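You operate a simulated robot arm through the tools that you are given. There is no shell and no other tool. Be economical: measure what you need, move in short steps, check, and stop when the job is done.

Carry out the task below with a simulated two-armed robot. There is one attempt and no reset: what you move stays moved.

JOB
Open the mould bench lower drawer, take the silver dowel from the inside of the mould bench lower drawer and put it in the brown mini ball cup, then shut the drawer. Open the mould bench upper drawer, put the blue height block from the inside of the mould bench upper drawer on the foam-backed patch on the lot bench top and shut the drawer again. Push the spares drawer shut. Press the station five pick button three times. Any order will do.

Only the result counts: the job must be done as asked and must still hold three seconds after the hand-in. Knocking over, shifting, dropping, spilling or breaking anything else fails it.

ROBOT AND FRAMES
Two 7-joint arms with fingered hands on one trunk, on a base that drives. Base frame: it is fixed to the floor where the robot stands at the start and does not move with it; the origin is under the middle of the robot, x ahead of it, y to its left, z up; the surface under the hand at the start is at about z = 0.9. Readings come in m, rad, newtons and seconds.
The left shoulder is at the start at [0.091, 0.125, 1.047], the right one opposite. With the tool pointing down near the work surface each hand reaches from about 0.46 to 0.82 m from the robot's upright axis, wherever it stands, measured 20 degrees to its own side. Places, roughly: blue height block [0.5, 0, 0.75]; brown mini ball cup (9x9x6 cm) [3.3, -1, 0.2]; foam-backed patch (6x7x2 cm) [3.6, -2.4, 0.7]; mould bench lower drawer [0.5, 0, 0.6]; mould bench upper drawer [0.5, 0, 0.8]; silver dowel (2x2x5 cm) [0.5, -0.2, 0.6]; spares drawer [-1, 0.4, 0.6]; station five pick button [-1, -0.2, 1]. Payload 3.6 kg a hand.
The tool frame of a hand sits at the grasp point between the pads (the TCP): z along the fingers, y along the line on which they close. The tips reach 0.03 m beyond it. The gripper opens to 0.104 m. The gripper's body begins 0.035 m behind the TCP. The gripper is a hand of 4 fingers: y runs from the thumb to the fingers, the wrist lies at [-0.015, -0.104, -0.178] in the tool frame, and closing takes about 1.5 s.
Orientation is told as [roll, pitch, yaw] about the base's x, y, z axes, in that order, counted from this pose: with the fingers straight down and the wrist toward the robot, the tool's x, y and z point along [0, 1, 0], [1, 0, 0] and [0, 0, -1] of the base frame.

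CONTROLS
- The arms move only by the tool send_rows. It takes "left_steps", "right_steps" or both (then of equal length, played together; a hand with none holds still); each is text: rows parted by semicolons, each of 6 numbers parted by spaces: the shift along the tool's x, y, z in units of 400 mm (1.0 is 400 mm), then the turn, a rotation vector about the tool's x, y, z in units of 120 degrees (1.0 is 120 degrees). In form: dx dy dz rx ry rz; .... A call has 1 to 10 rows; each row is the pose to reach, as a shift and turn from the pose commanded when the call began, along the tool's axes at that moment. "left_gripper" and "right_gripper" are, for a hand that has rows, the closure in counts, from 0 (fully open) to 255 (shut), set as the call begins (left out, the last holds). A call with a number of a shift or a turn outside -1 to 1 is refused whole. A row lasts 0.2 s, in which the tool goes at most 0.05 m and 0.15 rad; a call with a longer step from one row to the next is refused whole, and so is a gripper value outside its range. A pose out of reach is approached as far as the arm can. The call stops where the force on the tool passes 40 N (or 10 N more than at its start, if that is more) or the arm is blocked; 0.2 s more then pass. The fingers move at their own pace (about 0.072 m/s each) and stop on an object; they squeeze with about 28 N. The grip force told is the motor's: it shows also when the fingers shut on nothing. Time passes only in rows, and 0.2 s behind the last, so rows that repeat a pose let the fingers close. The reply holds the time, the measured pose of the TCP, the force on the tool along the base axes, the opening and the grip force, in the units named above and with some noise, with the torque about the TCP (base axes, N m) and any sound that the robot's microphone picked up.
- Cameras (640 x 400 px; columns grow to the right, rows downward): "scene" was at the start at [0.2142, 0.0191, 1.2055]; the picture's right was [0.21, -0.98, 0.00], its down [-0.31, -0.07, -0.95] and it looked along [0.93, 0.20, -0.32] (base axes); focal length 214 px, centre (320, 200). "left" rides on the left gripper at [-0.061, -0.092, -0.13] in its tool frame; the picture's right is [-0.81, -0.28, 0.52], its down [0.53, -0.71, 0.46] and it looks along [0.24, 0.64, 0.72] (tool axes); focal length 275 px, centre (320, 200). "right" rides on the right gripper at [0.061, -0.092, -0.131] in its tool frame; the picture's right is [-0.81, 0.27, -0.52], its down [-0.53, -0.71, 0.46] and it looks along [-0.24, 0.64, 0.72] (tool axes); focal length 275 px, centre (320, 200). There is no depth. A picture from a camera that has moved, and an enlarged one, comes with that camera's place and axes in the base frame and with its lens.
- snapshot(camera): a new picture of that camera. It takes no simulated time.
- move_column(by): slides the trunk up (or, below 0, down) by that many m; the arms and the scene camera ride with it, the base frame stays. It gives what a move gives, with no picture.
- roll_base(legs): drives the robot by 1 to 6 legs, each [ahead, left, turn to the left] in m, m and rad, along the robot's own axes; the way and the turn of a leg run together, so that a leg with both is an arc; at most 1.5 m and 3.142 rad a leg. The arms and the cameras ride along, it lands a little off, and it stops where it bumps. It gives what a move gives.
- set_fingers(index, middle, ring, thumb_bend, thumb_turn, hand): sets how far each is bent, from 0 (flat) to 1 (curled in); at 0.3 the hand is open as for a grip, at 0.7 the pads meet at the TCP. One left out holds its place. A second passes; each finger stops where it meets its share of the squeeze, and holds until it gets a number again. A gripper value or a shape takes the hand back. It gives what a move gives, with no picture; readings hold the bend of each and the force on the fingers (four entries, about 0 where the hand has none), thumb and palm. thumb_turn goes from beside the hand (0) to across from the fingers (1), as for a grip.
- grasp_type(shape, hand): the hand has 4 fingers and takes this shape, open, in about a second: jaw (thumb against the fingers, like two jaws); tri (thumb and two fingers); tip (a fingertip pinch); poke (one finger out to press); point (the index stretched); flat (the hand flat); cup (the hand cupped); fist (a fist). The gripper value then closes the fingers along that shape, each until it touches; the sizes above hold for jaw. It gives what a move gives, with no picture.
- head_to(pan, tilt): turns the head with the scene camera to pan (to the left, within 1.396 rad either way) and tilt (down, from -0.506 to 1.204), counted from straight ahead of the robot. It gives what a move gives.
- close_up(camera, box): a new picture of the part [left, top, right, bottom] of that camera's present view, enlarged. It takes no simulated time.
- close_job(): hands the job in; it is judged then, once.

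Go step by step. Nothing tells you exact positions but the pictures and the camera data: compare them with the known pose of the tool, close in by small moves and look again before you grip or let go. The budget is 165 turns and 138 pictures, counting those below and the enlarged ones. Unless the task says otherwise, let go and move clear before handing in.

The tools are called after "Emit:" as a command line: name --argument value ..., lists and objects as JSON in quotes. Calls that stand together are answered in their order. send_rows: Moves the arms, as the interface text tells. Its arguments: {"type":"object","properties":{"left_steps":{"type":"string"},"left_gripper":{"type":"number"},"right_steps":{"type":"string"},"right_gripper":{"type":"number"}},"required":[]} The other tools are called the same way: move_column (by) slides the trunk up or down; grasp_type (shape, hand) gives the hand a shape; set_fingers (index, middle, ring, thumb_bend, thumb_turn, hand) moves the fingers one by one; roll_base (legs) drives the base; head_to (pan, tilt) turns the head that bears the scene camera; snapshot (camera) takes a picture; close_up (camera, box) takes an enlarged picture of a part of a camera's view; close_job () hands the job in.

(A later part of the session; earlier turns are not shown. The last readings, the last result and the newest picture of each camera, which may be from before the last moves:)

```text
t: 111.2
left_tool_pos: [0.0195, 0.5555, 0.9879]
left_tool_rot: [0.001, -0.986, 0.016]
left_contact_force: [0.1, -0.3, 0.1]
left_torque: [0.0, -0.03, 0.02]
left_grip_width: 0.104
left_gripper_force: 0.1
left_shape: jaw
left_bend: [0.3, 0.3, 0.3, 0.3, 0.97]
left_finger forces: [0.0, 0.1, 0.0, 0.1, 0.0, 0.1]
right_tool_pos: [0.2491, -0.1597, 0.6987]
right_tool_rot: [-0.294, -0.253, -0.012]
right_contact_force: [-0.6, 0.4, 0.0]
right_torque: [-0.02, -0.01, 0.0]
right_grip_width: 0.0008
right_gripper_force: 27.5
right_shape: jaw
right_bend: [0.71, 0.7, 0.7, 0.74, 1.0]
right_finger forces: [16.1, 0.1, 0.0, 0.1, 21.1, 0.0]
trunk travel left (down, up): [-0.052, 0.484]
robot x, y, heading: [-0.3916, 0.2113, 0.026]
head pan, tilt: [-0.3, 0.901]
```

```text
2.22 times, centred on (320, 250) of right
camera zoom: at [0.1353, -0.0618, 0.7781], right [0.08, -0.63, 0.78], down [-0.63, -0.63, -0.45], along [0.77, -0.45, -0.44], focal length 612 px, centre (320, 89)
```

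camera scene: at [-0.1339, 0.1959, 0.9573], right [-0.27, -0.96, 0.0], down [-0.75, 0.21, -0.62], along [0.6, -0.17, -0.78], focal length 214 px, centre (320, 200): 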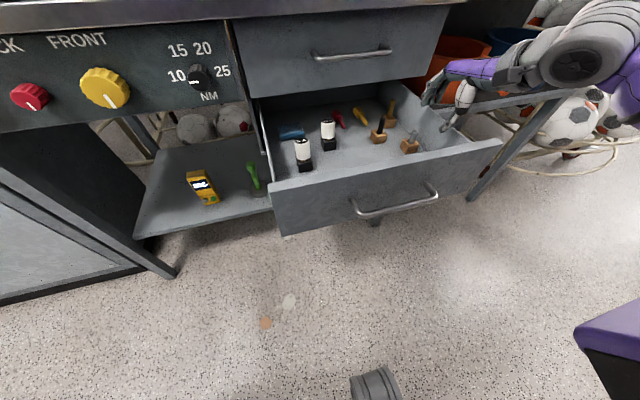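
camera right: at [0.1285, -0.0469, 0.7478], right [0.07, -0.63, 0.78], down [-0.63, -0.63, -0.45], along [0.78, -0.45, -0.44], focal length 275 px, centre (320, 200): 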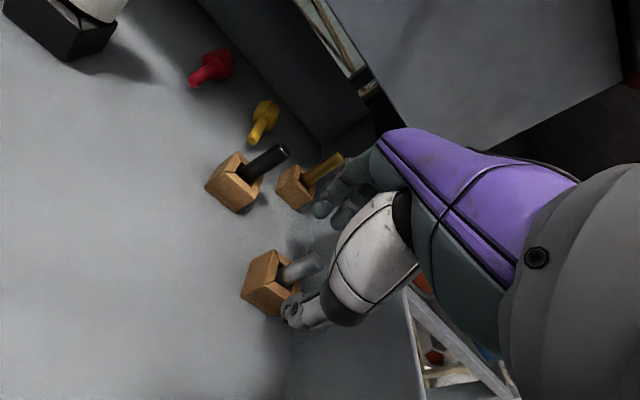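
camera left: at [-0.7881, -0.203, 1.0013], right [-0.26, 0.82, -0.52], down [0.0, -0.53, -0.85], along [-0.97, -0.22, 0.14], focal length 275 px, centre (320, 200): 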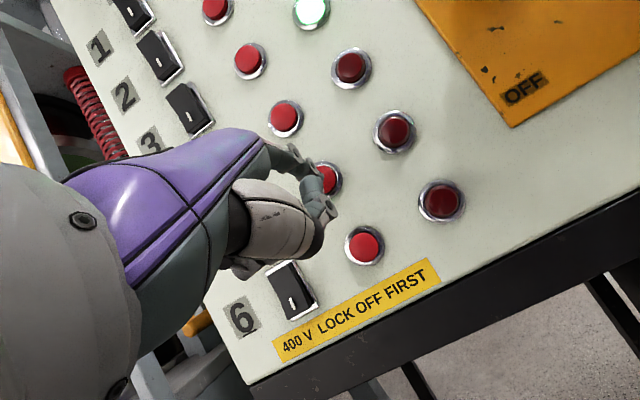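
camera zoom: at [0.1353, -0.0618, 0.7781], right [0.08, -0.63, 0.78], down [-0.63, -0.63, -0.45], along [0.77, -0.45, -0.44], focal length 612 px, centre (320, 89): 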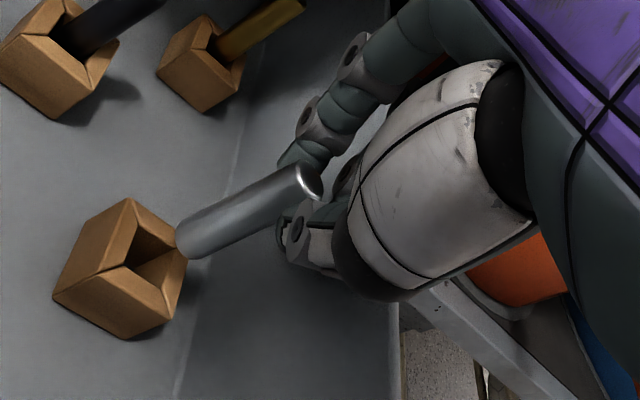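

The silver dowel is out of its holder and held. I'll raise, back away from the bench, then move so the left hand can push the drawer shut.

Emit:
move_column --by 0.15

Emit:
roll_base --legs '[[-0.28, 0, 0], [0, -0.4, 0]]'

Emit:
grasp_type --shape "fist" --hand "left"

Emit:
head_to --pan 0.2 --tilt 0.7

Emit:
snapshot --camera "scene"

Emit:
snapshot --camera "right"

```text
t: 113.0
left_tool_pos: [0.0201, 0.5552, 1.1376]
left_tool_rot: [0.001, -0.985, 0.015]
left_contact_force: [-0.3, 0.2, -0.7]
left_torque: [0.02, 0.03, -0.01]
left_grip_width: 0.1039
left_gripper_force: 0.0
left_shape: jaw
left_bend: [0.3, 0.3, 0.3, 0.3, 0.97]
left_finger forces: [0.1, 0.1, 0.0, 0.0, 0.2, 0.1]
right_tool_pos: [0.2488, -0.159, 0.8476]
right_tool_rot: [-0.295, -0.253, -0.012]
right_contact_force: [0.1, 0.6, -0.4]
right_torque: [-0.02, -0.03, -0.01]
right_grip_width: 0.0005
right_gripper_force: 27.6
right_shape: jaw
right_bend: [0.71, 0.7, 0.7, 0.74, 1.0]
right_finger forces: [16.1, 0.0, 0.0, 0.0, 20.9, 0.0]
trunk travel left (down, up): [-0.202, 0.334]
robot x, y, heading: [-0.3942, 0.2135, 0.023]
head pan, tilt: [-0.3, 0.901]
```

```text
t: 117.3
left_tool_pos: [-0.2535, 0.3016, 1.1369]
left_tool_rot: [-0.001, -0.982, 0.018]
left_contact_force: [-0.1, -0.6, 0.1]
left_torque: [0.0, 0.02, 0.01]
left_grip_width: 0.1041
left_gripper_force: 0.1
left_shape: jaw
left_bend: [0.3, 0.3, 0.3, 0.3, 0.97]
left_finger forces: [0.0, 0.0, 0.0, 0.0, 0.0, 0.0]
right_tool_pos: [-0.0247, -0.4143, 0.8463]
right_tool_rot: [-0.296, -0.251, -0.014]
right_contact_force: [0.3, -0.6, -1.1]
right_torque: [0.0, 0.03, 0.0]
right_grip_width: 0.0007
right_gripper_force: 27.9
right_shape: jaw
right_bend: [0.71, 0.7, 0.7, 0.74, 1.0]
right_finger forces: [16.3, 0.1, 0.0, 0.0, 21.2, 0.1]
trunk travel left (down, up): [-0.202, 0.334]
robot x, y, heading: [-0.6641, -0.0398, 0.019]
head pan, tilt: [-0.3, 0.901]
stopped in leg 2: the robot was blocked; the commanded pose is now the measured one
```

```text
t: 118.2
left_tool_pos: [-0.2543, 0.3005, 1.1352]
left_tool_rot: [0.001, -0.981, 0.019]
left_contact_force: [-0.1, 0.5, -0.1]
left_torque: [0.05, -0.02, 0.01]
left_grip_width: 0.0001
left_gripper_force: 0.1
left_shape: fist
left_bend: [1.0, 1.0, 1.0, 0.86, 0.85]
left_finger forces: [0.0, 0.0, 0.1, 0.0, 0.1, 0.1]
right_tool_pos: [-0.0249, -0.4145, 0.845]
right_tool_rot: [-0.295, -0.249, -0.014]
right_contact_force: [-0.8, 0.8, -1.0]
right_torque: [0.0, 0.0, 0.02]
right_grip_width: 0.0008
right_gripper_force: 28.3
right_shape: jaw
right_bend: [0.71, 0.7, 0.7, 0.74, 1.0]
right_finger forces: [16.2, 0.0, 0.1, 0.0, 21.3, 0.0]
trunk travel left (down, up): [-0.202, 0.334]
robot x, y, heading: [-0.6691, -0.0423, 0.023]
head pan, tilt: [-0.3, 0.901]
```

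```text
t: 119.1
left_tool_pos: [-0.2515, 0.3013, 1.1368]
left_tool_rot: [0.0, -0.981, 0.017]
left_contact_force: [0.4, 0.1, -1.1]
left_torque: [-0.02, 0.0, 0.02]
left_grip_width: 0.0
left_gripper_force: 0.0
left_shape: fist
left_bend: [1.0, 1.0, 1.0, 0.86, 0.85]
left_finger forces: [0.0, 0.0, 0.1, 0.1, 0.1, 0.1]
right_tool_pos: [-0.0246, -0.4148, 0.8458]
right_tool_rot: [-0.295, -0.25, -0.014]
right_contact_force: [-0.3, -0.1, -0.9]
right_torque: [0.02, 0.01, 0.0]
right_grip_width: 0.0008
right_gripper_force: 27.7
right_shape: jaw
right_bend: [0.71, 0.7, 0.7, 0.74, 1.0]
right_finger forces: [16.1, 0.0, 0.0, 0.0, 21.2, 0.0]
trunk travel left (down, up): [-0.202, 0.334]
robot x, y, heading: [-0.6659, -0.0416, 0.019]
head pan, tilt: [0.201, 0.7]
```

```text
64 pictures are left
camera scene: at [-0.4357, -0.0201, 1.0949], right [0.22, -0.98, 0.0], down [-0.63, -0.14, -0.76], along [0.74, 0.17, -0.65], focal length 214 px, centre (320, 200)
```

scene: 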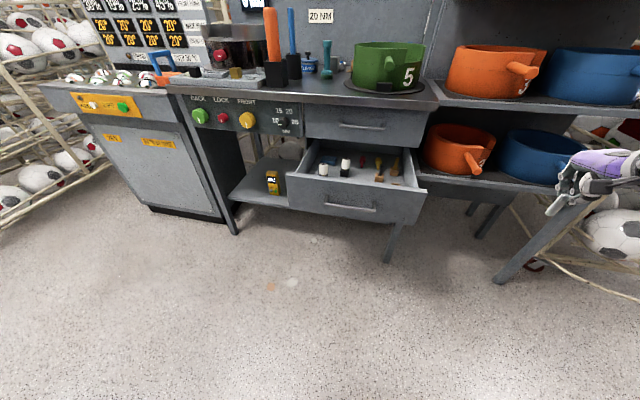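

```text
63 pictures are left
camera right: at [-0.1385, -0.3172, 0.9262], right [0.08, -0.63, 0.78], down [-0.63, -0.63, -0.45], along [0.77, -0.46, -0.44], focal length 275 px, centre (320, 200)
```

right: 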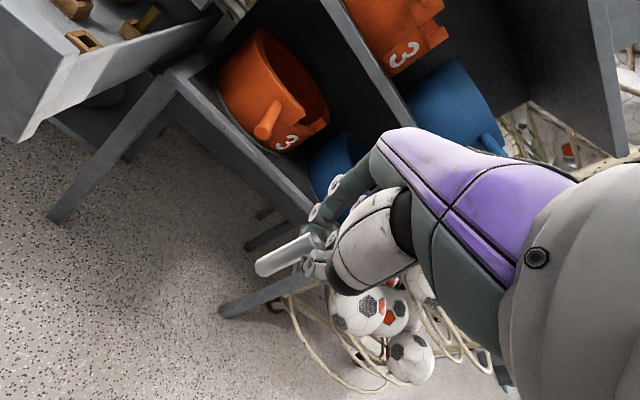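

The base bumped lightly at the rear frame; I'll go forward a bit before shifting right. Meanwhile I raise the right hand with the dowel so it stays clear of the shelf.

Emit:
send_rows --right_steps "-0.03 0.025 -0.1 0 0 0; -0.06 0.05 -0.2 0 0 0; -0.09 0.075 -0.3 0 0 0; -0.12 0.1 -0.4 0 0 0; -0.141 0.123 -0.464 0 0 0; -0.141 0.123 -0.464 0 0 0"

Emit:
roll_base --legs '[[0.1, 0, 0], [0, -0.2, 0]]'

Emit:
move_column --by -0.17

Emit:
send_rows --left_steps "0 -0.06 0.04 0.06 0 0; -0.04 -0.12 0.08 0.12 0 0; -0.08 -0.18 0.12 0.18 0 0; -0.1 -0.24 0.16 0.24 0 0; -0.12 -0.3 0.2 0.28 0 0; -0.12 -0.36 0.24 0.28 0 0; -0.12 -0.42 0.28 0.28 0 0; -0.12 -0.48 0.32 0.28 0 0; -0.12 -0.52 0.35 0.28 0 0; -0.12 -0.52 0.35 0.28 0 0"

Emit:
snapshot --camera "scene"

```text
t: 120.5
left_tool_pos: [-0.2534, 0.3004, 1.1375]
left_tool_rot: [-0.001, -0.98, 0.016]
left_contact_force: [-0.5, -0.9, 0.3]
left_torque: [-0.01, 0.0, 0.06]
left_grip_width: 0.0001
left_gripper_force: 0.1
left_shape: fist
left_bend: [1.0, 1.0, 1.0, 0.86, 0.85]
left_finger forces: [0.1, 0.0, 0.0, 0.1, 0.0, 0.1]
right_tool_pos: [-0.0254, -0.4128, 1.0473]
right_tool_rot: [-0.297, -0.25, -0.015]
right_contact_force: [-0.4, -0.2, -1.4]
right_torque: [-0.02, 0.02, -0.01]
right_grip_width: 0.0009
right_gripper_force: 27.8
right_shape: jaw
right_bend: [0.71, 0.7, 0.7, 0.74, 1.0]
right_finger forces: [16.0, 0.0, 0.0, 0.1, 21.2, 0.0]
trunk travel left (down, up): [-0.202, 0.334]
robot x, y, heading: [-0.6677, -0.0423, 0.026]
head pan, tilt: [0.201, 0.7]
```

```text
t: 123.6
left_tool_pos: [-0.152, 0.0998, 1.1391]
left_tool_rot: [0.001, -0.985, 0.013]
left_contact_force: [0.8, 1.0, 0.5]
left_torque: [0.0, 0.02, -0.01]
left_grip_width: 0.0
left_gripper_force: 0.1
left_shape: fist
left_bend: [1.0, 1.0, 1.0, 0.86, 0.85]
left_finger forces: [0.0, 0.0, 0.1, 0.1, 0.1, 0.0]
right_tool_pos: [0.073, -0.614, 1.049]
right_tool_rot: [-0.296, -0.256, -0.017]
right_contact_force: [0.3, -0.1, -0.3]
right_torque: [0.01, 0.04, -0.02]
right_grip_width: 0.0006
right_gripper_force: 28.0
right_shape: jaw
right_bend: [0.71, 0.7, 0.7, 0.74, 1.0]
right_finger forces: [16.1, 0.0, 0.0, 0.0, 21.3, 0.1]
trunk travel left (down, up): [-0.202, 0.334]
robot x, y, heading: [-0.5642, -0.2404, 0.014]
head pan, tilt: [0.201, 0.7]
```

```text
t: 125.6
left_tool_pos: [-0.1535, 0.1013, 0.9683]
left_tool_rot: [0.001, -0.987, 0.012]
left_contact_force: [-0.2, 0.2, 0.5]
left_torque: [0.01, 0.01, 0.03]
left_grip_width: 0.0
left_gripper_force: 0.0
left_shape: fist
left_bend: [1.0, 1.0, 1.0, 0.86, 0.85]
left_finger forces: [0.0, 0.2, 0.0, 0.0, 0.0, 0.1]
right_tool_pos: [0.0726, -0.6143, 0.8793]
right_tool_rot: [-0.294, -0.254, -0.017]
right_contact_force: [-0.4, -0.5, 0.5]
right_torque: [0.01, 0.03, -0.02]
right_grip_width: 0.0008
right_gripper_force: 28.2
right_shape: jaw
right_bend: [0.71, 0.7, 0.7, 0.74, 1.0]
right_finger forces: [16.1, 0.0, 0.0, 0.1, 21.1, 0.0]
trunk travel left (down, up): [-0.032, 0.504]
robot x, y, heading: [-0.5653, -0.2397, 0.02]
head pan, tilt: [0.201, 0.7]
```

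```text
t: 127.8
left_tool_pos: [-0.0947, 0.1194, 0.7469]
left_tool_rot: [0.002, -0.4, 0.013]
left_contact_force: [0.2, 1.0, 0.1]
left_torque: [0.0, 0.03, -0.02]
left_grip_width: 0.0001
left_gripper_force: 0.0
left_shape: fist
left_bend: [1.0, 1.0, 1.0, 0.86, 0.85]
left_finger forces: [0.0, 0.1, 0.0, 0.1, 0.0, 0.1]
left hand out of reach, approached as far as the arm can: row 2, 3, 4, 5, 6, 7, 8, 9, 10
right_tool_pos: [0.0736, -0.6145, 0.8785]
right_tool_rot: [-0.296, -0.255, -0.017]
right_contact_force: [-0.2, 0.8, 0.3]
right_torque: [0.02, 0.0, -0.02]
right_grip_width: 0.0008
right_gripper_force: 28.2
right_shape: jaw
right_bend: [0.71, 0.7, 0.7, 0.74, 1.0]
right_finger forces: [16.2, 0.1, 0.1, 0.1, 21.2, 0.0]
trunk travel left (down, up): [-0.032, 0.504]
robot x, y, heading: [-0.5623, -0.2442, 0.021]
head pan, tilt: [0.201, 0.7]
```

```text
62 pictures are left
camera scene: at [-0.2776, -0.2183, 0.9113], right [0.22, -0.98, 0.0], down [-0.63, -0.14, -0.76], along [0.75, 0.17, -0.64], focal length 214 px, centre (320, 200)
```

scene: 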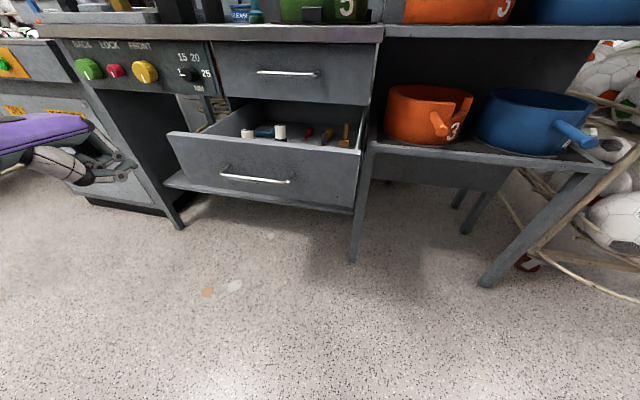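

I'll shift right a bit more and lower the left fist in front of the drawer handle.

Emit:
roll_base --legs '[[0, -0.08, 0]]'

Emit:
send_rows --left_steps "0 0.015 0.085 0 0 0; 0 0.03 0.17 0 0 0; 0 0.05 0.24 0 0 0; 0 0.05 0.24 0 0 0"

Emit:
snapshot --camera "scene"

```text
t: 129.1
left_tool_pos: [-0.0931, 0.0409, 0.7467]
left_tool_rot: [0.0, -0.397, 0.014]
left_contact_force: [-1.2, -0.9, -0.2]
left_torque: [0.05, 0.03, -0.03]
left_grip_width: 0.0
left_gripper_force: 0.1
left_shape: fist
left_bend: [1.0, 1.0, 1.0, 0.86, 0.85]
left_finger forces: [0.0, 0.0, 0.0, 0.0, 0.0, 0.0]
right_tool_pos: [0.0744, -0.694, 0.8797]
right_tool_rot: [-0.295, -0.254, -0.018]
right_contact_force: [0.2, -0.1, -0.9]
right_torque: [-0.03, -0.03, 0.02]
right_grip_width: 0.0009
right_gripper_force: 28.0
right_shape: jaw
right_bend: [0.71, 0.7, 0.7, 0.74, 1.0]
right_finger forces: [16.3, 0.1, 0.0, 0.1, 21.2, 0.0]
trunk travel left (down, up): [-0.032, 0.504]
robot x, y, heading: [-0.5625, -0.3211, 0.016]
head pan, tilt: [0.201, 0.7]
```

```text
t: 130.1
left_tool_pos: [-0.0378, 0.0412, 0.6679]
left_tool_rot: [-0.001, -0.4, 0.014]
left_contact_force: [1.0, 0.2, 0.0]
left_torque: [-0.01, 0.0, -0.01]
left_grip_width: 0.0001
left_gripper_force: 0.0
left_shape: fist
left_bend: [1.0, 1.0, 1.0, 0.86, 0.85]
left_finger forces: [0.0, 0.0, 0.0, 0.0, 0.0, 0.1]
right_tool_pos: [0.0746, -0.6936, 0.8786]
right_tool_rot: [-0.297, -0.256, -0.016]
right_contact_force: [-0.6, 0.3, -0.7]
right_torque: [0.0, -0.01, 0.02]
right_grip_width: 0.0005
right_gripper_force: 28.2
right_shape: jaw
right_bend: [0.71, 0.7, 0.7, 0.74, 1.0]
right_finger forces: [16.2, 0.0, 0.1, 0.0, 21.2, 0.1]
trunk travel left (down, up): [-0.032, 0.504]
robot x, y, heading: [-0.5631, -0.3193, 0.016]
head pan, tilt: [0.201, 0.7]
```

```text
61 pictures are left
camera scene: at [-0.2763, -0.2979, 0.9113], right [0.22, -0.98, 0.0], down [-0.63, -0.14, -0.76], along [0.75, 0.17, -0.64], focal length 214 px, centre (320, 200)
```

scene: 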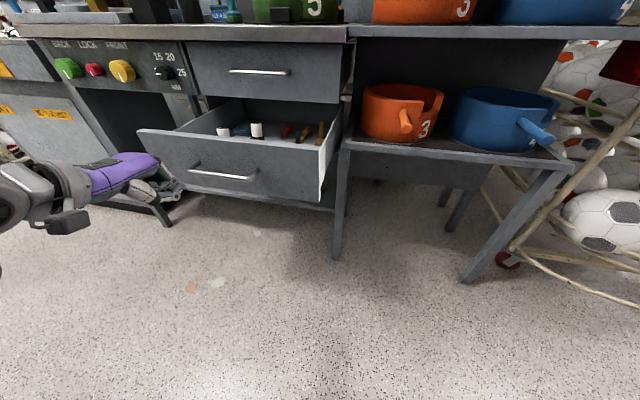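

Pushing the drawer in: first with the arm.

Emit:
send_rows --left_steps "-0.03 0.08 0.034 0 0 0; -0.06 0.16 0.068 0 0 0; -0.075 0.24 0.101 0 0 0; -0.075 0.32 0.135 0 0 0; -0.075 0.4 0.169 0 0 0; -0.075 0.46 0.194 0 0 0; -0.075 0.52 0.22 0 0 0; -0.075 0.52 0.22 0 0 0"

Emit:
snapshot --camera "scene"

```text
t: 131.9
left_tool_pos: [0.189, 0.0147, 0.6681]
left_tool_rot: [0.0, -0.4, 0.012]
left_contact_force: [0.0, -0.9, 1.3]
left_torque: [-0.01, 0.01, -0.02]
left_grip_width: 0.0962
left_gripper_force: 0.3
left_shape: fist
left_bend: [1.0, 1.0, 1.0, 0.86, 0.85]
left_finger forces: [0.0, 0.0, 0.0, 0.0, 0.0, 0.0]
right_tool_pos: [0.0751, -0.6936, 0.8785]
right_tool_rot: [-0.295, -0.255, -0.017]
right_contact_force: [0.4, 0.3, -0.9]
right_torque: [-0.01, 0.01, 0.03]
right_grip_width: 0.0008
right_gripper_force: 27.8
right_shape: jaw
right_bend: [0.71, 0.7, 0.7, 0.74, 1.0]
right_finger forces: [16.2, 0.0, 0.0, 0.1, 21.2, 0.0]
trunk travel left (down, up): [-0.032, 0.504]
robot x, y, heading: [-0.5633, -0.3174, 0.018]
head pan, tilt: [0.201, 0.7]
```

```text
60 pictures are left
camera scene: at [-0.2763, -0.2979, 0.9113], right [0.22, -0.98, 0.0], down [-0.63, -0.14, -0.76], along [0.75, 0.17, -0.64], focal length 214 px, centre (320, 200)
```

scene: 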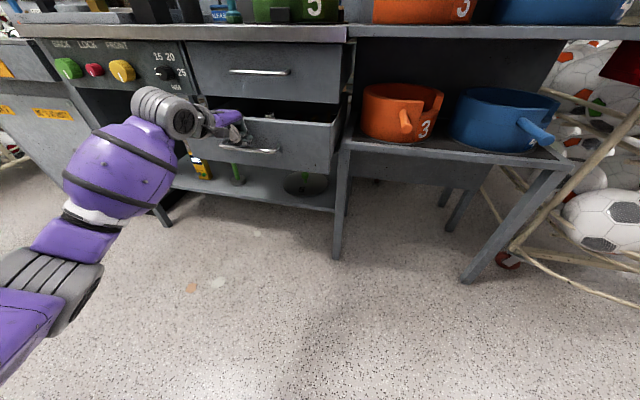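

Emit:
roll_base --legs '[[0.08, 0, 0]]'

Emit:
send_rows --left_steps "0 0.023 0.01 0 0 0; 0 0.046 0.02 0 0 0; 0 0.07 0.03 0 0 0; 0 0.092 0.04 0 0 0; 0 0.115 0.049 0 0 0; 0 0.138 0.058 0 0 0; 0 0.16 0.068 0 0 0"

Emit:
snapshot --camera "scene"

```text
t: 133.0
left_tool_pos: [0.2684, 0.0161, 0.6669]
left_tool_rot: [0.0, -0.4, 0.015]
left_contact_force: [0.9, 0.0, 1.9]
left_torque: [-0.04, -0.01, 0.02]
left_grip_width: 0.0959
left_gripper_force: 0.1
left_shape: fist
left_bend: [1.0, 1.0, 1.0, 0.86, 0.85]
left_finger forces: [0.1, 0.0, 0.0, 0.0, 3.7, 0.1]
right_tool_pos: [0.154, -0.6934, 0.8794]
right_tool_rot: [-0.294, -0.256, -0.019]
right_contact_force: [0.6, 1.1, -0.3]
right_torque: [-0.03, -0.02, -0.02]
right_grip_width: 0.0008
right_gripper_force: 28.1
right_shape: jaw
right_bend: [0.71, 0.7, 0.7, 0.74, 1.0]
right_finger forces: [16.2, 0.1, 0.1, 0.0, 21.3, 0.0]
trunk travel left (down, up): [-0.032, 0.504]
robot x, y, heading: [-0.4841, -0.3182, 0.017]
head pan, tilt: [0.201, 0.7]
```

```text
t: 134.5
left_tool_pos: [0.324, 0.0184, 0.6699]
left_tool_rot: [-0.001, -0.393, 0.011]
left_contact_force: [-37.9, -4.7, 6.6]
left_torque: [-0.01, -0.44, -0.38]
left_grip_width: 0.0958
left_gripper_force: 0.1
left_shape: fist
left_bend: [1.0, 1.0, 1.0, 0.86, 0.85]
left_finger forces: [6.4, 10.1, 0.0, 0.0, 21.4, 0.1]
right_tool_pos: [0.1511, -0.6917, 0.8804]
right_tool_rot: [-0.295, -0.257, -0.015]
right_contact_force: [0.7, -0.3, -0.5]
right_torque: [0.0, 0.01, -0.02]
right_grip_width: 0.0011
right_gripper_force: 28.1
right_shape: jaw
right_bend: [0.71, 0.7, 0.7, 0.74, 1.0]
right_finger forces: [16.2, 0.0, 0.0, 0.1, 21.2, 0.0]
trunk travel left (down, up): [-0.032, 0.504]
robot x, y, heading: [-0.4838, -0.3171, 0.023]
head pan, tilt: [0.201, 0.7]
stopped in row 7 (left hand): the force on the tool passed its limit at 55 N (the readings are from after the stop); the commanded pose is now the measured one
```

```text
59 pictures are left
camera scene: at [-0.2009, -0.2964, 0.9122], right [0.22, -0.98, 0.0], down [-0.63, -0.14, -0.77], along [0.75, 0.17, -0.64], focal length 214 px, centre (320, 200)
```

scene: 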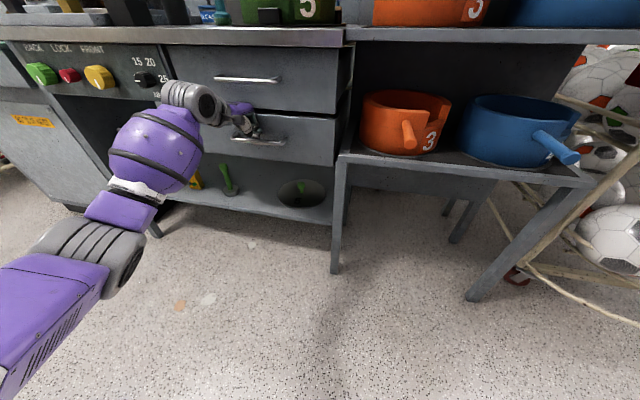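

The lower drawer is shut. Next the upper drawer with the left hand: retreat, open the hand, rise to the upper handle and tilt forward.

Emit:
send_rows --left_steps "0 -0.1 -0.042 0 0 0; 0 -0.2 -0.084 0 0 0; 0 -0.3 -0.127 0 0 0; 0 -0.36 -0.152 0 0 0; 0 -0.36 -0.152 0 0 0"

Emit:
grasp_type --shape "jaw" --hand "left"

Emit:
move_column --by 0.14

Emit:
send_rows --left_steps "0 0 0 -0.07 0 0; 0 0 0 -0.14 0 0; 0 0 0 -0.21 0 0; 0 0 0 -0.28 0 0; 0 0 0 -0.35 0 0; 0 0 0 -0.385 0 0; 0 0 0 -0.385 0 0"

Emit:
snapshot --camera "scene"

Emit:
snapshot --camera "left"

```text
t: 135.7
left_tool_pos: [0.1719, 0.0177, 0.6684]
left_tool_rot: [-0.001, -0.392, 0.014]
left_contact_force: [-0.2, -0.8, 0.9]
left_torque: [0.0, -0.01, 0.03]
left_grip_width: 0.096
left_gripper_force: 0.0
left_shape: fist
left_bend: [1.0, 1.0, 1.0, 0.86, 0.85]
left_finger forces: [0.0, 0.1, 0.0, 0.1, 0.1, 0.0]
right_tool_pos: [0.1548, -0.6913, 0.8781]
right_tool_rot: [-0.295, -0.255, -0.017]
right_contact_force: [0.4, -0.1, 0.1]
right_torque: [0.01, -0.03, 0.0]
right_grip_width: 0.0007
right_gripper_force: 28.5
right_shape: jaw
right_bend: [0.71, 0.7, 0.7, 0.74, 1.0]
right_finger forces: [16.3, 0.1, 0.0, 0.1, 21.4, 0.0]
trunk travel left (down, up): [-0.032, 0.504]
robot x, y, heading: [-0.4831, -0.3183, 0.019]
head pan, tilt: [0.201, 0.7]
```

```text
t: 136.6
left_tool_pos: [0.174, 0.0188, 0.6671]
left_tool_rot: [0.0, -0.391, 0.013]
left_contact_force: [0.1, 0.6, -0.2]
left_torque: [-0.03, 0.01, 0.01]
left_grip_width: 0.1037
left_gripper_force: 0.1
left_shape: jaw
left_bend: [0.3, 0.3, 0.3, 0.3, 0.97]
left_finger forces: [0.1, 0.0, 0.1, 0.1, 0.1, 0.0]
right_tool_pos: [0.1537, -0.6918, 0.8801]
right_tool_rot: [-0.295, -0.256, -0.015]
right_contact_force: [0.0, 0.3, -0.3]
right_torque: [-0.01, 0.02, 0.01]
right_grip_width: 0.001
right_gripper_force: 28.0
right_shape: jaw
right_bend: [0.71, 0.7, 0.7, 0.74, 1.0]
right_finger forces: [16.2, 0.0, 0.0, 0.1, 21.4, 0.0]
trunk travel left (down, up): [-0.032, 0.504]
robot x, y, heading: [-0.4857, -0.3181, 0.02]
head pan, tilt: [0.201, 0.7]
```

```text
t: 138.3
left_tool_pos: [0.1724, 0.0169, 0.8079]
left_tool_rot: [-0.001, -0.394, 0.011]
left_contact_force: [-0.4, 0.2, -0.3]
left_torque: [-0.01, -0.02, -0.02]
left_grip_width: 0.1037
left_gripper_force: 0.0
left_shape: jaw
left_bend: [0.3, 0.3, 0.3, 0.3, 0.97]
left_finger forces: [0.0, 0.0, 0.0, 0.1, 0.0, 0.0]
right_tool_pos: [0.1548, -0.6917, 1.0191]
right_tool_rot: [-0.295, -0.253, -0.018]
right_contact_force: [-0.3, 1.0, -0.8]
right_torque: [-0.01, 0.03, 0.03]
right_grip_width: 0.001
right_gripper_force: 28.2
right_shape: jaw
right_bend: [0.71, 0.7, 0.7, 0.74, 1.0]
right_finger forces: [16.3, 0.0, 0.1, 0.1, 21.3, 0.0]
trunk travel left (down, up): [-0.172, 0.364]
robot x, y, heading: [-0.4806, -0.3176, 0.018]
head pan, tilt: [0.201, 0.7]
```

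```text
t: 139.9
left_tool_pos: [0.171, 0.0163, 0.8081]
left_tool_rot: [0.0, -1.202, 0.014]
left_contact_force: [1.1, 0.4, -0.5]
left_torque: [-0.02, 0.0, -0.01]
left_grip_width: 0.1039
left_gripper_force: 0.1
left_shape: jaw
left_bend: [0.3, 0.3, 0.3, 0.3, 0.97]
left_finger forces: [0.1, 0.0, 0.1, 0.0, 0.0, 0.0]
right_tool_pos: [0.1542, -0.6933, 1.0194]
right_tool_rot: [-0.295, -0.255, -0.015]
right_contact_force: [0.3, 0.3, 0.5]
right_torque: [0.01, 0.03, -0.01]
right_grip_width: 0.0006
right_gripper_force: 28.1
right_shape: jaw
right_bend: [0.71, 0.7, 0.7, 0.74, 1.0]
right_finger forces: [16.3, 0.0, 0.1, 0.0, 21.4, 0.0]
trunk travel left (down, up): [-0.172, 0.364]
robot x, y, heading: [-0.4847, -0.3158, 0.021]
head pan, tilt: [0.201, 0.7]
```

```text
58 pictures are left
camera scene: at [-0.2455, -0.297, 1.0623], right [0.22, -0.98, 0.0], down [-0.63, -0.14, -0.76], along [0.75, 0.17, -0.64], focal length 214 px, centre (320, 200)
```

scene: 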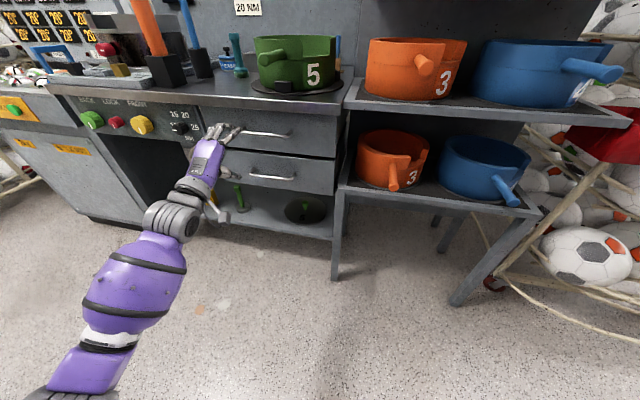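

```text
57 pictures are left
camera left: at [0.0174, -0.0472, 0.7699], right [0.39, -0.81, -0.44], down [0.16, 0.53, -0.83], along [0.91, 0.26, 0.34], focal length 275 px, centre (320, 200)
```

left: 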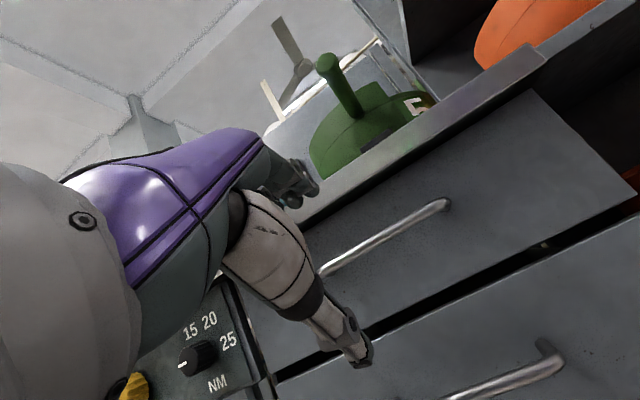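

The handle sits at palm height. Advancing to straddle the upper bar.

Emit:
send_rows --left_steps "-0.025 0.03 0.09 0 0 0; -0.05 0.06 0.18 0 0 0; -0.05 0.088 0.272 0 0 0; -0.05 0.088 0.272 0 0 0"

Emit:
close_up --camera "scene" --box '[180, 70, 340, 190]'

Emit:
snapshot --camera "left"

```text
t: 140.9
left_tool_pos: [0.2862, -0.0017, 0.7999]
left_tool_rot: [-0.002, -1.199, 0.015]
left_contact_force: [-0.7, -0.3, -0.6]
left_torque: [0.02, -0.01, 0.04]
left_grip_width: 0.1039
left_gripper_force: 0.0
left_shape: jaw
left_bend: [0.3, 0.3, 0.3, 0.3, 0.97]
left_finger forces: [0.0, 0.0, 0.0, 0.0, 0.0, 0.0]
right_tool_pos: [0.1543, -0.6918, 1.0195]
right_tool_rot: [-0.296, -0.254, -0.017]
right_contact_force: [0.0, -0.3, -0.2]
right_torque: [0.0, -0.03, 0.02]
right_grip_width: 0.0005
right_gripper_force: 28.3
right_shape: jaw
right_bend: [0.71, 0.7, 0.7, 0.74, 1.0]
right_finger forces: [16.3, 0.0, 0.0, 0.0, 21.4, 0.0]
trunk travel left (down, up): [-0.172, 0.364]
robot x, y, heading: [-0.4861, -0.3171, 0.021]
head pan, tilt: [0.201, 0.7]
```

```text
3.33 times, centred on (260, 130) of scene
camera zoom: at [-0.2456, -0.297, 1.0623], right [0.22, -0.98, 0.0], down [-0.63, -0.14, -0.77], along [0.75, 0.17, -0.64], focal length 715 px, centre (520, 433)
```

zoom: 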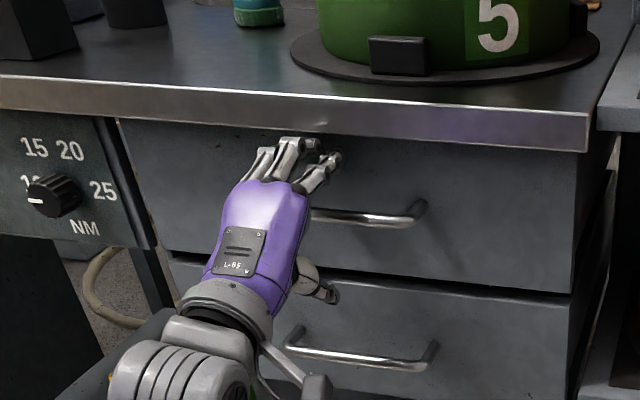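

```text
55 pictures are left
camera left: at [0.132, -0.0648, 0.7625], right [0.39, -0.81, -0.44], down [0.16, 0.53, -0.83], along [0.91, 0.26, 0.34], focal length 275 px, centre (320, 200)
```

left: 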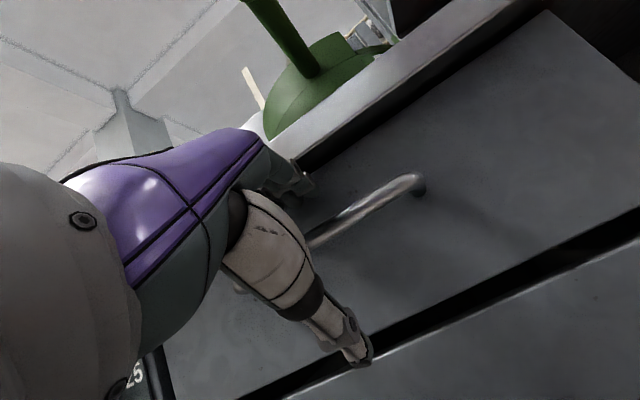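

Good straddle. Closing the left hand on the bar, then pulling by driving back.

Emit:
send_rows --left_steps "0 0 0 0 0 0; 0 0 0 0 0 0; 0 0 0 0 0 0; 0 0 0 0 0 0; 0 0 0 0 0 0; 0 0 0 0 0 0; 0 0 0 0 0 0; 0 0 0 0 0 0" --left_gripper 255

Emit:
roll_base --legs '[[-0.1, 0, 0]]'

Emit:
snapshot --camera "scene"

```text
t: 142.7
left_tool_pos: [0.2869, 0.0002, 0.7988]
left_tool_rot: [-0.002, -1.197, 0.015]
left_contact_force: [0.5, -0.6, -3.4]
left_torque: [0.06, 0.02, -0.03]
left_grip_width: 0.0036
left_gripper_force: 28.0
left_shape: jaw
left_bend: [0.74, 0.58, 0.52, 0.47, 1.0]
left_finger forces: [12.6, 5.4, 2.7, 0.0, 27.2, 0.0]
right_tool_pos: [0.155, -0.6914, 1.0191]
right_tool_rot: [-0.294, -0.253, -0.017]
right_contact_force: [0.3, -0.1, 0.0]
right_torque: [0.02, -0.01, 0.0]
right_grip_width: 0.0011
right_gripper_force: 28.2
right_shape: jaw
right_bend: [0.71, 0.7, 0.7, 0.74, 1.0]
right_finger forces: [16.2, 0.1, 0.1, 0.0, 21.4, 0.0]
trunk travel left (down, up): [-0.172, 0.364]
robot x, y, heading: [-0.4846, -0.3181, 0.015]
head pan, tilt: [0.201, 0.7]
```

```text
t: 143.8
left_tool_pos: [0.1877, -0.0022, 0.799]
left_tool_rot: [-0.002, -1.199, 0.017]
left_contact_force: [1.7, 3.8, -5.8]
left_torque: [0.05, 0.07, 0.0]
left_grip_width: 0.0034
left_gripper_force: 28.6
left_shape: jaw
left_bend: [0.74, 0.58, 0.53, 0.45, 1.0]
left_finger forces: [14.2, 5.9, 3.3, 0.1, 29.0, 0.1]
right_tool_pos: [0.0548, -0.6914, 1.0186]
right_tool_rot: [-0.296, -0.254, -0.016]
right_contact_force: [0.7, -0.1, -0.6]
right_torque: [0.02, -0.02, -0.01]
right_grip_width: 0.0006
right_gripper_force: 28.0
right_shape: jaw
right_bend: [0.71, 0.7, 0.7, 0.74, 1.0]
right_finger forces: [16.2, 0.0, 0.0, 0.0, 21.5, 0.0]
trunk travel left (down, up): [-0.172, 0.364]
robot x, y, heading: [-0.581, -0.3213, 0.015]
head pan, tilt: [0.201, 0.7]
```

```text
54 pictures are left
camera scene: at [-0.3443, -0.2982, 1.0622], right [0.22, -0.98, 0.0], down [-0.63, -0.14, -0.76], along [0.75, 0.17, -0.64], focal length 214 px, centre (320, 200)
```

scene: 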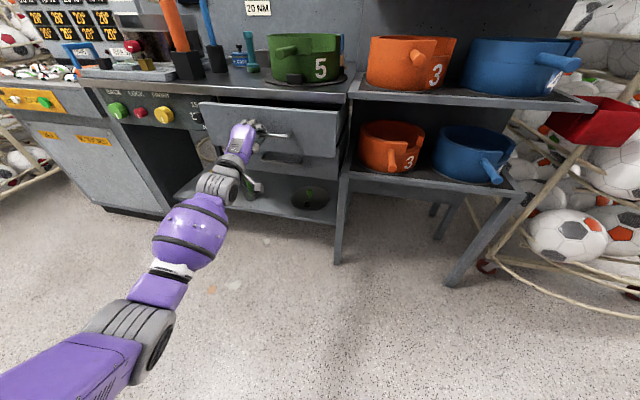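

The drawer is coming out. I'll pull the rest with the arm to avoid backing into the panel.

Emit:
send_rows --left_steps "0 -0.032 -0.082 0 0 0; 0 -0.064 -0.164 0 0 0; 0 -0.096 -0.246 0 0 0; 0 -0.128 -0.328 0 0 0; 0 -0.14 -0.36 0 0 0; 0 -0.14 -0.36 0 0 0"

Emit:
snapshot --camera "scene"

```text
t: 145.2
left_tool_pos: [0.0332, -0.0027, 0.7983]
left_tool_rot: [-0.004, -1.198, 0.02]
left_contact_force: [0.4, 13.8, -4.8]
left_torque: [-0.04, 0.08, 0.22]
left_grip_width: 0.0036
left_gripper_force: 28.1
left_shape: jaw
left_bend: [0.74, 0.59, 0.53, 0.45, 1.0]
left_finger forces: [13.0, 5.4, 3.2, 0.1, 26.6, 0.1]
right_tool_pos: [0.0559, -0.6914, 1.0201]
right_tool_rot: [-0.298, -0.253, -0.014]
right_contact_force: [-0.5, 0.2, -1.2]
right_torque: [-0.01, -0.02, 0.01]
right_grip_width: 0.001
right_gripper_force: 28.5
right_shape: jaw
right_bend: [0.71, 0.7, 0.7, 0.74, 1.0]
right_finger forces: [16.2, 0.1, 0.1, 0.0, 21.5, 0.0]
trunk travel left (down, up): [-0.172, 0.364]
robot x, y, heading: [-0.5824, -0.3209, 0.021]
head pan, tilt: [0.201, 0.7]
```

```text
53 pictures are left
camera scene: at [-0.3442, -0.2974, 1.0621], right [0.22, -0.98, 0.0], down [-0.63, -0.14, -0.76], along [0.75, 0.17, -0.64], focal length 214 px, centre (320, 200)
```

scene: 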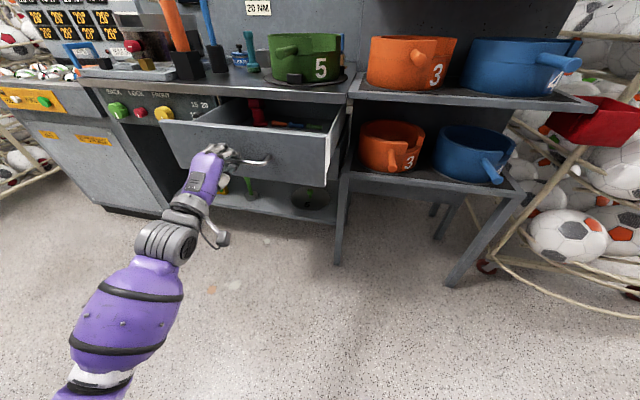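

The upper drawer is open about 25 cm. Releasing, backing the hand off, and raising to look inside.

Emit:
send_rows --left_steps "0 0 0 0 0 0; 0 0 0 0 0 0; 0 0 0 0 0 0; 0 0 0 0 0 0; 0 0 0 0 0 0; 0 0 0 0 0 0; 0 -0.04 -0.1 0 0 0; 0 -0.07 -0.18 0 0 0" --left_gripper 0

Emit:
move_column --by 0.25

Emit:
send_rows --left_steps "0 0 0 0.07 0 0; 0 0 0 0.14 0 0; 0 0 0 0.21 0 0; 0 0 0 0.28 0 0; 0 0 0 0.35 0 0; 0 0 0 0.42 0 0; 0 0 0 0.49 0 0; 0 0 0 0.49 0 0"

Emit:
head_to --pan 0.4 --tilt 0.8

Emit:
snapshot --camera "scene"

Emit:
snapshot --camera "left"

```text
t: 147.0
left_tool_pos: [-0.0435, -0.0072, 0.8015]
left_tool_rot: [-0.002, -1.2, 0.016]
left_contact_force: [0.5, 0.1, 0.0]
left_torque: [-0.02, -0.02, 0.01]
left_grip_width: 0.1036
left_gripper_force: 0.1
left_shape: jaw
left_bend: [0.3, 0.3, 0.3, 0.3, 0.98]
left_finger forces: [0.0, 0.0, 0.1, 0.0, 0.0, 0.0]
right_tool_pos: [0.0553, -0.692, 1.0194]
right_tool_rot: [-0.296, -0.254, -0.015]
right_contact_force: [-1.2, 0.0, -1.0]
right_torque: [0.03, 0.01, 0.0]
right_grip_width: 0.0008
right_gripper_force: 28.1
right_shape: jaw
right_bend: [0.71, 0.7, 0.7, 0.74, 1.0]
right_finger forces: [16.1, 0.0, 0.0, 0.0, 21.4, 0.0]
trunk travel left (down, up): [-0.172, 0.364]
robot x, y, heading: [-0.5835, -0.3213, 0.027]
head pan, tilt: [0.201, 0.7]
```

```text
t: 149.6
left_tool_pos: [-0.0451, -0.0052, 1.0494]
left_tool_rot: [0.0, -1.197, 0.016]
left_contact_force: [0.4, -0.5, 0.8]
left_torque: [-0.01, 0.01, -0.02]
left_grip_width: 0.1037
left_gripper_force: 0.1
left_shape: jaw
left_bend: [0.3, 0.3, 0.3, 0.3, 0.98]
left_finger forces: [0.0, 0.0, 0.1, 0.0, 0.1, 0.0]
right_tool_pos: [0.0551, -0.6918, 1.2685]
right_tool_rot: [-0.294, -0.253, -0.019]
right_contact_force: [-0.4, -0.1, 0.3]
right_torque: [0.02, -0.03, -0.01]
right_grip_width: 0.0009
right_gripper_force: 27.9
right_shape: jaw
right_bend: [0.71, 0.7, 0.7, 0.74, 1.0]
right_finger forces: [16.2, 0.1, 0.0, 0.0, 21.5, 0.0]
trunk travel left (down, up): [-0.422, 0.114]
robot x, y, heading: [-0.582, -0.3216, 0.018]
head pan, tilt: [0.201, 0.7]
```

```text
t: 151.4
left_tool_pos: [-0.0448, -0.005, 1.0508]
left_tool_rot: [0.001, -0.17, 0.017]
left_contact_force: [-0.8, 0.4, -0.4]
left_torque: [-0.05, -0.04, 0.04]
left_grip_width: 0.1035
left_gripper_force: 0.1
left_shape: jaw
left_bend: [0.3, 0.3, 0.3, 0.3, 0.98]
left_finger forces: [0.0, 0.0, 0.1, 0.1, 0.1, 0.0]
right_tool_pos: [0.0561, -0.6937, 1.2697]
right_tool_rot: [-0.296, -0.255, -0.015]
right_contact_force: [0.7, -0.8, -0.2]
right_torque: [0.02, -0.02, 0.01]
right_grip_width: 0.0007
right_gripper_force: 27.9
right_shape: jaw
right_bend: [0.71, 0.7, 0.7, 0.74, 1.0]
right_finger forces: [16.1, 0.1, 0.1, 0.0, 21.5, 0.0]
trunk travel left (down, up): [-0.422, 0.114]
robot x, y, heading: [-0.5803, -0.3181, 0.02]
head pan, tilt: [0.201, 0.7]
```

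```text
t: 152.1
left_tool_pos: [-0.045, -0.0054, 1.0502]
left_tool_rot: [0.0, -0.174, 0.014]
left_contact_force: [0.0, -0.1, 0.3]
left_torque: [-0.01, 0.01, -0.03]
left_grip_width: 0.1037
left_gripper_force: 0.1
left_shape: jaw
left_bend: [0.3, 0.3, 0.3, 0.3, 0.98]
left_finger forces: [0.0, 0.0, 0.0, 0.0, 0.1, 0.0]
right_tool_pos: [0.055, -0.6916, 1.2691]
right_tool_rot: [-0.296, -0.256, -0.015]
right_contact_force: [0.3, 0.0, -0.8]
right_torque: [0.0, -0.01, 0.01]
right_grip_width: 0.001
right_gripper_force: 28.5
right_shape: jaw
right_bend: [0.71, 0.7, 0.7, 0.74, 1.0]
right_finger forces: [16.1, 0.0, 0.0, 0.0, 21.5, 0.1]
trunk travel left (down, up): [-0.422, 0.114]
robot x, y, heading: [-0.5817, -0.3196, 0.016]
head pan, tilt: [0.4, 0.799]
```

```text
52 pictures are left
camera scene: at [-0.4212, -0.286, 1.311], right [0.41, -0.91, 0.0], down [-0.65, -0.29, -0.7], along [0.64, 0.28, -0.72], focal length 214 px, centre (320, 200)
```

scene: 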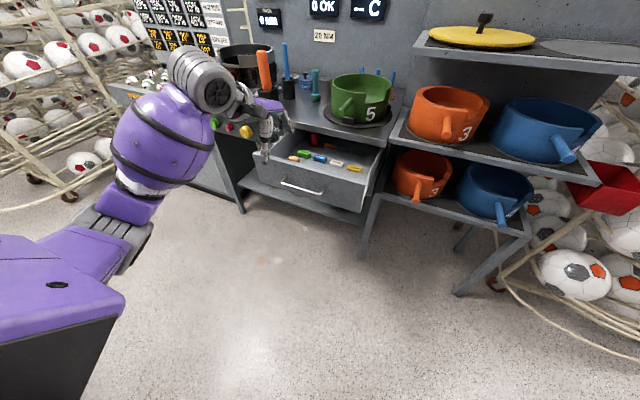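

```text
51 pictures are left
camera left: at [-0.1568, -0.0689, 1.1633], right [-0.17, -0.81, -0.56], down [-0.63, 0.52, -0.57], along [0.76, 0.25, -0.6], focal length 275 px, centre (320, 200)
```

left: 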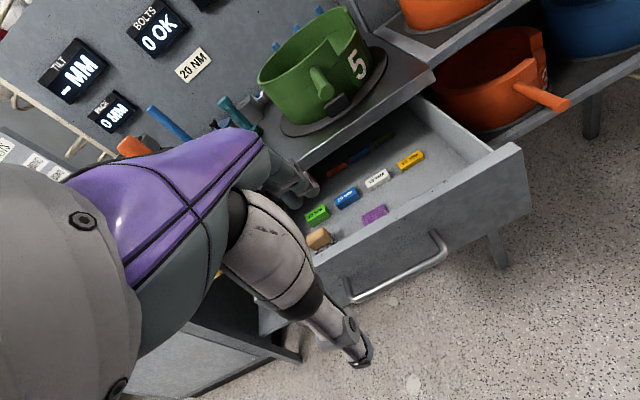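

I see a row of height blocks: green, blue, white, yellow, in the upper drawer. I'll zoom in to locate the blue one.

Emit:
close_up --camera "scene" --box '[250, 120, 390, 220]'

Emit:
close_up --camera "left" --box '[260, 120, 460, 270]'

```text
4.00 times, centred on (320, 170) of scene
camera zoom: at [-0.4212, -0.286, 1.311], right [0.41, -0.91, 0.0], down [-0.65, -0.29, -0.7], along [0.64, 0.28, -0.72], focal length 858 px, centre (320, 320)
```

zoom: 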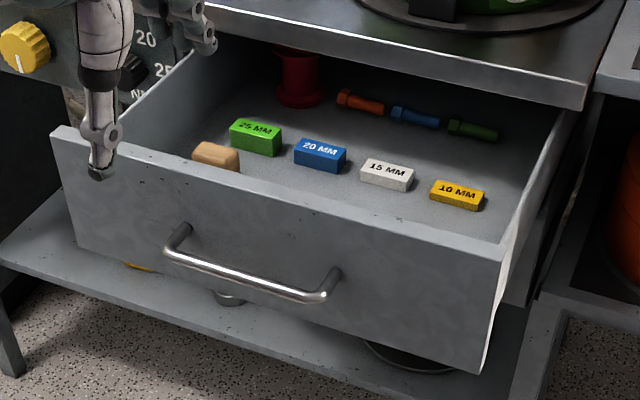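

```text
2.67 times, centred on (360, 195) of left
camera zoom: at [-0.1568, -0.0689, 1.1633], right [-0.17, -0.81, -0.56], down [-0.63, 0.52, -0.57], along [0.76, 0.25, -0.6], focal length 734 px, centre (213, 213)
```

zoom: 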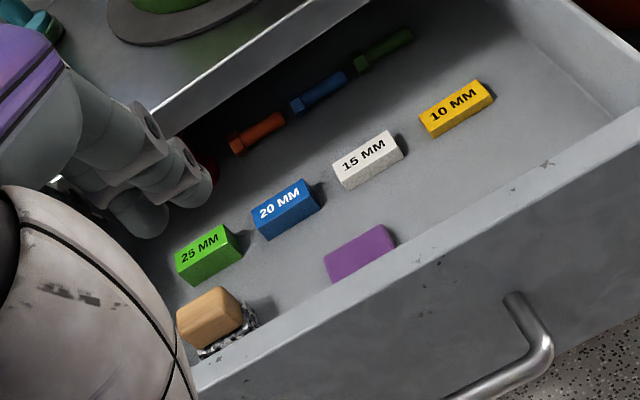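

The blue block is at about [0.31, 0.035, 0.755], still under the bench edge. I'll pull the drawer out farther by pinching its front panel's top edge (x≈0.08, z≈0.875) from above.

Emit:
send_rows --left_steps "0 0.1 0.017 0 0 0; 0 0.2 0.034 0 0 0; 0 0.31 0.053 0 0 0; 0 0.31 0.053 0 0 0"

Emit:
move_column --by -0.15

Emit:
close_up --camera "scene" --box '[200, 40, 440, 240]'

Emit:
snapshot --camera "left"

```text
t: 153.1
left_tool_pos: [0.0807, -0.0022, 1.0503]
left_tool_rot: [0.0, -0.175, 0.014]
left_contact_force: [-0.1, 0.7, -0.5]
left_torque: [0.0, -0.02, 0.01]
left_grip_width: 0.1036
left_gripper_force: 0.1
left_shape: jaw
left_bend: [0.3, 0.3, 0.3, 0.3, 0.98]
left_finger forces: [0.0, 0.0, 0.1, 0.0, 0.0, 0.0]
right_tool_pos: [0.0551, -0.6925, 1.2709]
right_tool_rot: [-0.294, -0.254, -0.015]
right_contact_force: [0.1, -0.1, -0.6]
right_torque: [-0.05, 0.01, -0.01]
right_grip_width: 0.0011
right_gripper_force: 28.1
right_shape: jaw
right_bend: [0.71, 0.7, 0.7, 0.74, 1.0]
right_finger forces: [16.2, 0.1, 0.0, 0.0, 21.5, 0.1]
trunk travel left (down, up): [-0.422, 0.114]
robot x, y, heading: [-0.5847, -0.3225, 0.02]
head pan, tilt: [0.4, 0.799]
```

```text
t: 154.9
left_tool_pos: [0.0807, -0.0031, 0.9014]
left_tool_rot: [0.001, -0.175, 0.015]
left_contact_force: [-1.0, -0.2, 0.2]
left_torque: [0.02, -0.02, -0.01]
left_grip_width: 0.1037
left_gripper_force: 0.1
left_shape: jaw
left_bend: [0.3, 0.3, 0.3, 0.3, 0.98]
left_finger forces: [0.0, 0.1, 0.0, 0.1, 0.0, 0.0]
right_tool_pos: [0.0552, -0.6926, 1.1199]
right_tool_rot: [-0.294, -0.256, -0.015]
right_contact_force: [-0.1, 0.6, -0.3]
right_torque: [-0.02, 0.01, 0.03]
right_grip_width: 0.0009
right_gripper_force: 28.5
right_shape: jaw
right_bend: [0.71, 0.7, 0.7, 0.74, 1.0]
right_finger forces: [16.2, 0.0, 0.0, 0.1, 21.5, 0.0]
trunk travel left (down, up): [-0.272, 0.264]
robot x, y, heading: [-0.578, -0.3178, 0.018]
head pan, tilt: [0.4, 0.799]
```

```text
2.00 times, centred on (320, 140) of scene
camera zoom: at [-0.3849, -0.2852, 1.1608], right [0.41, -0.91, 0.0], down [-0.65, -0.29, -0.7], along [0.64, 0.28, -0.72], focal length 429 px, centre (320, 320)
```

zoom: 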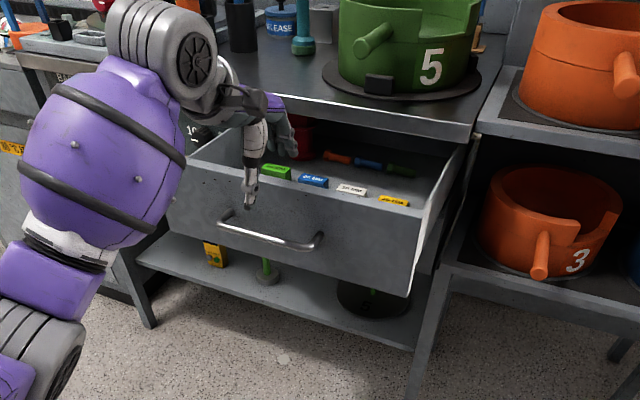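

```text
47 pictures are left
camera left: at [-0.0316, -0.0667, 1.0144], right [-0.17, -0.81, -0.56], down [-0.63, 0.52, -0.57], along [0.76, 0.26, -0.6], focal length 275 px, centre (320, 200)
```

left: 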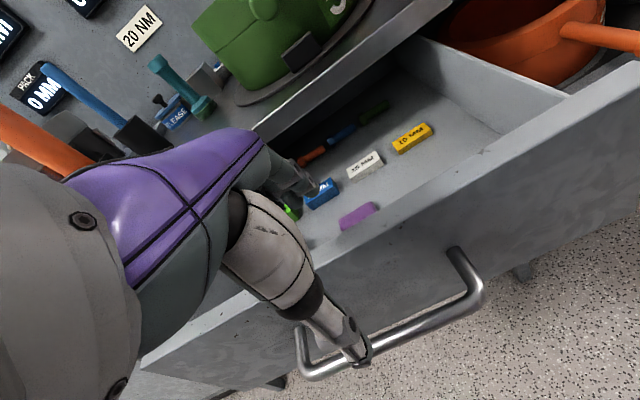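

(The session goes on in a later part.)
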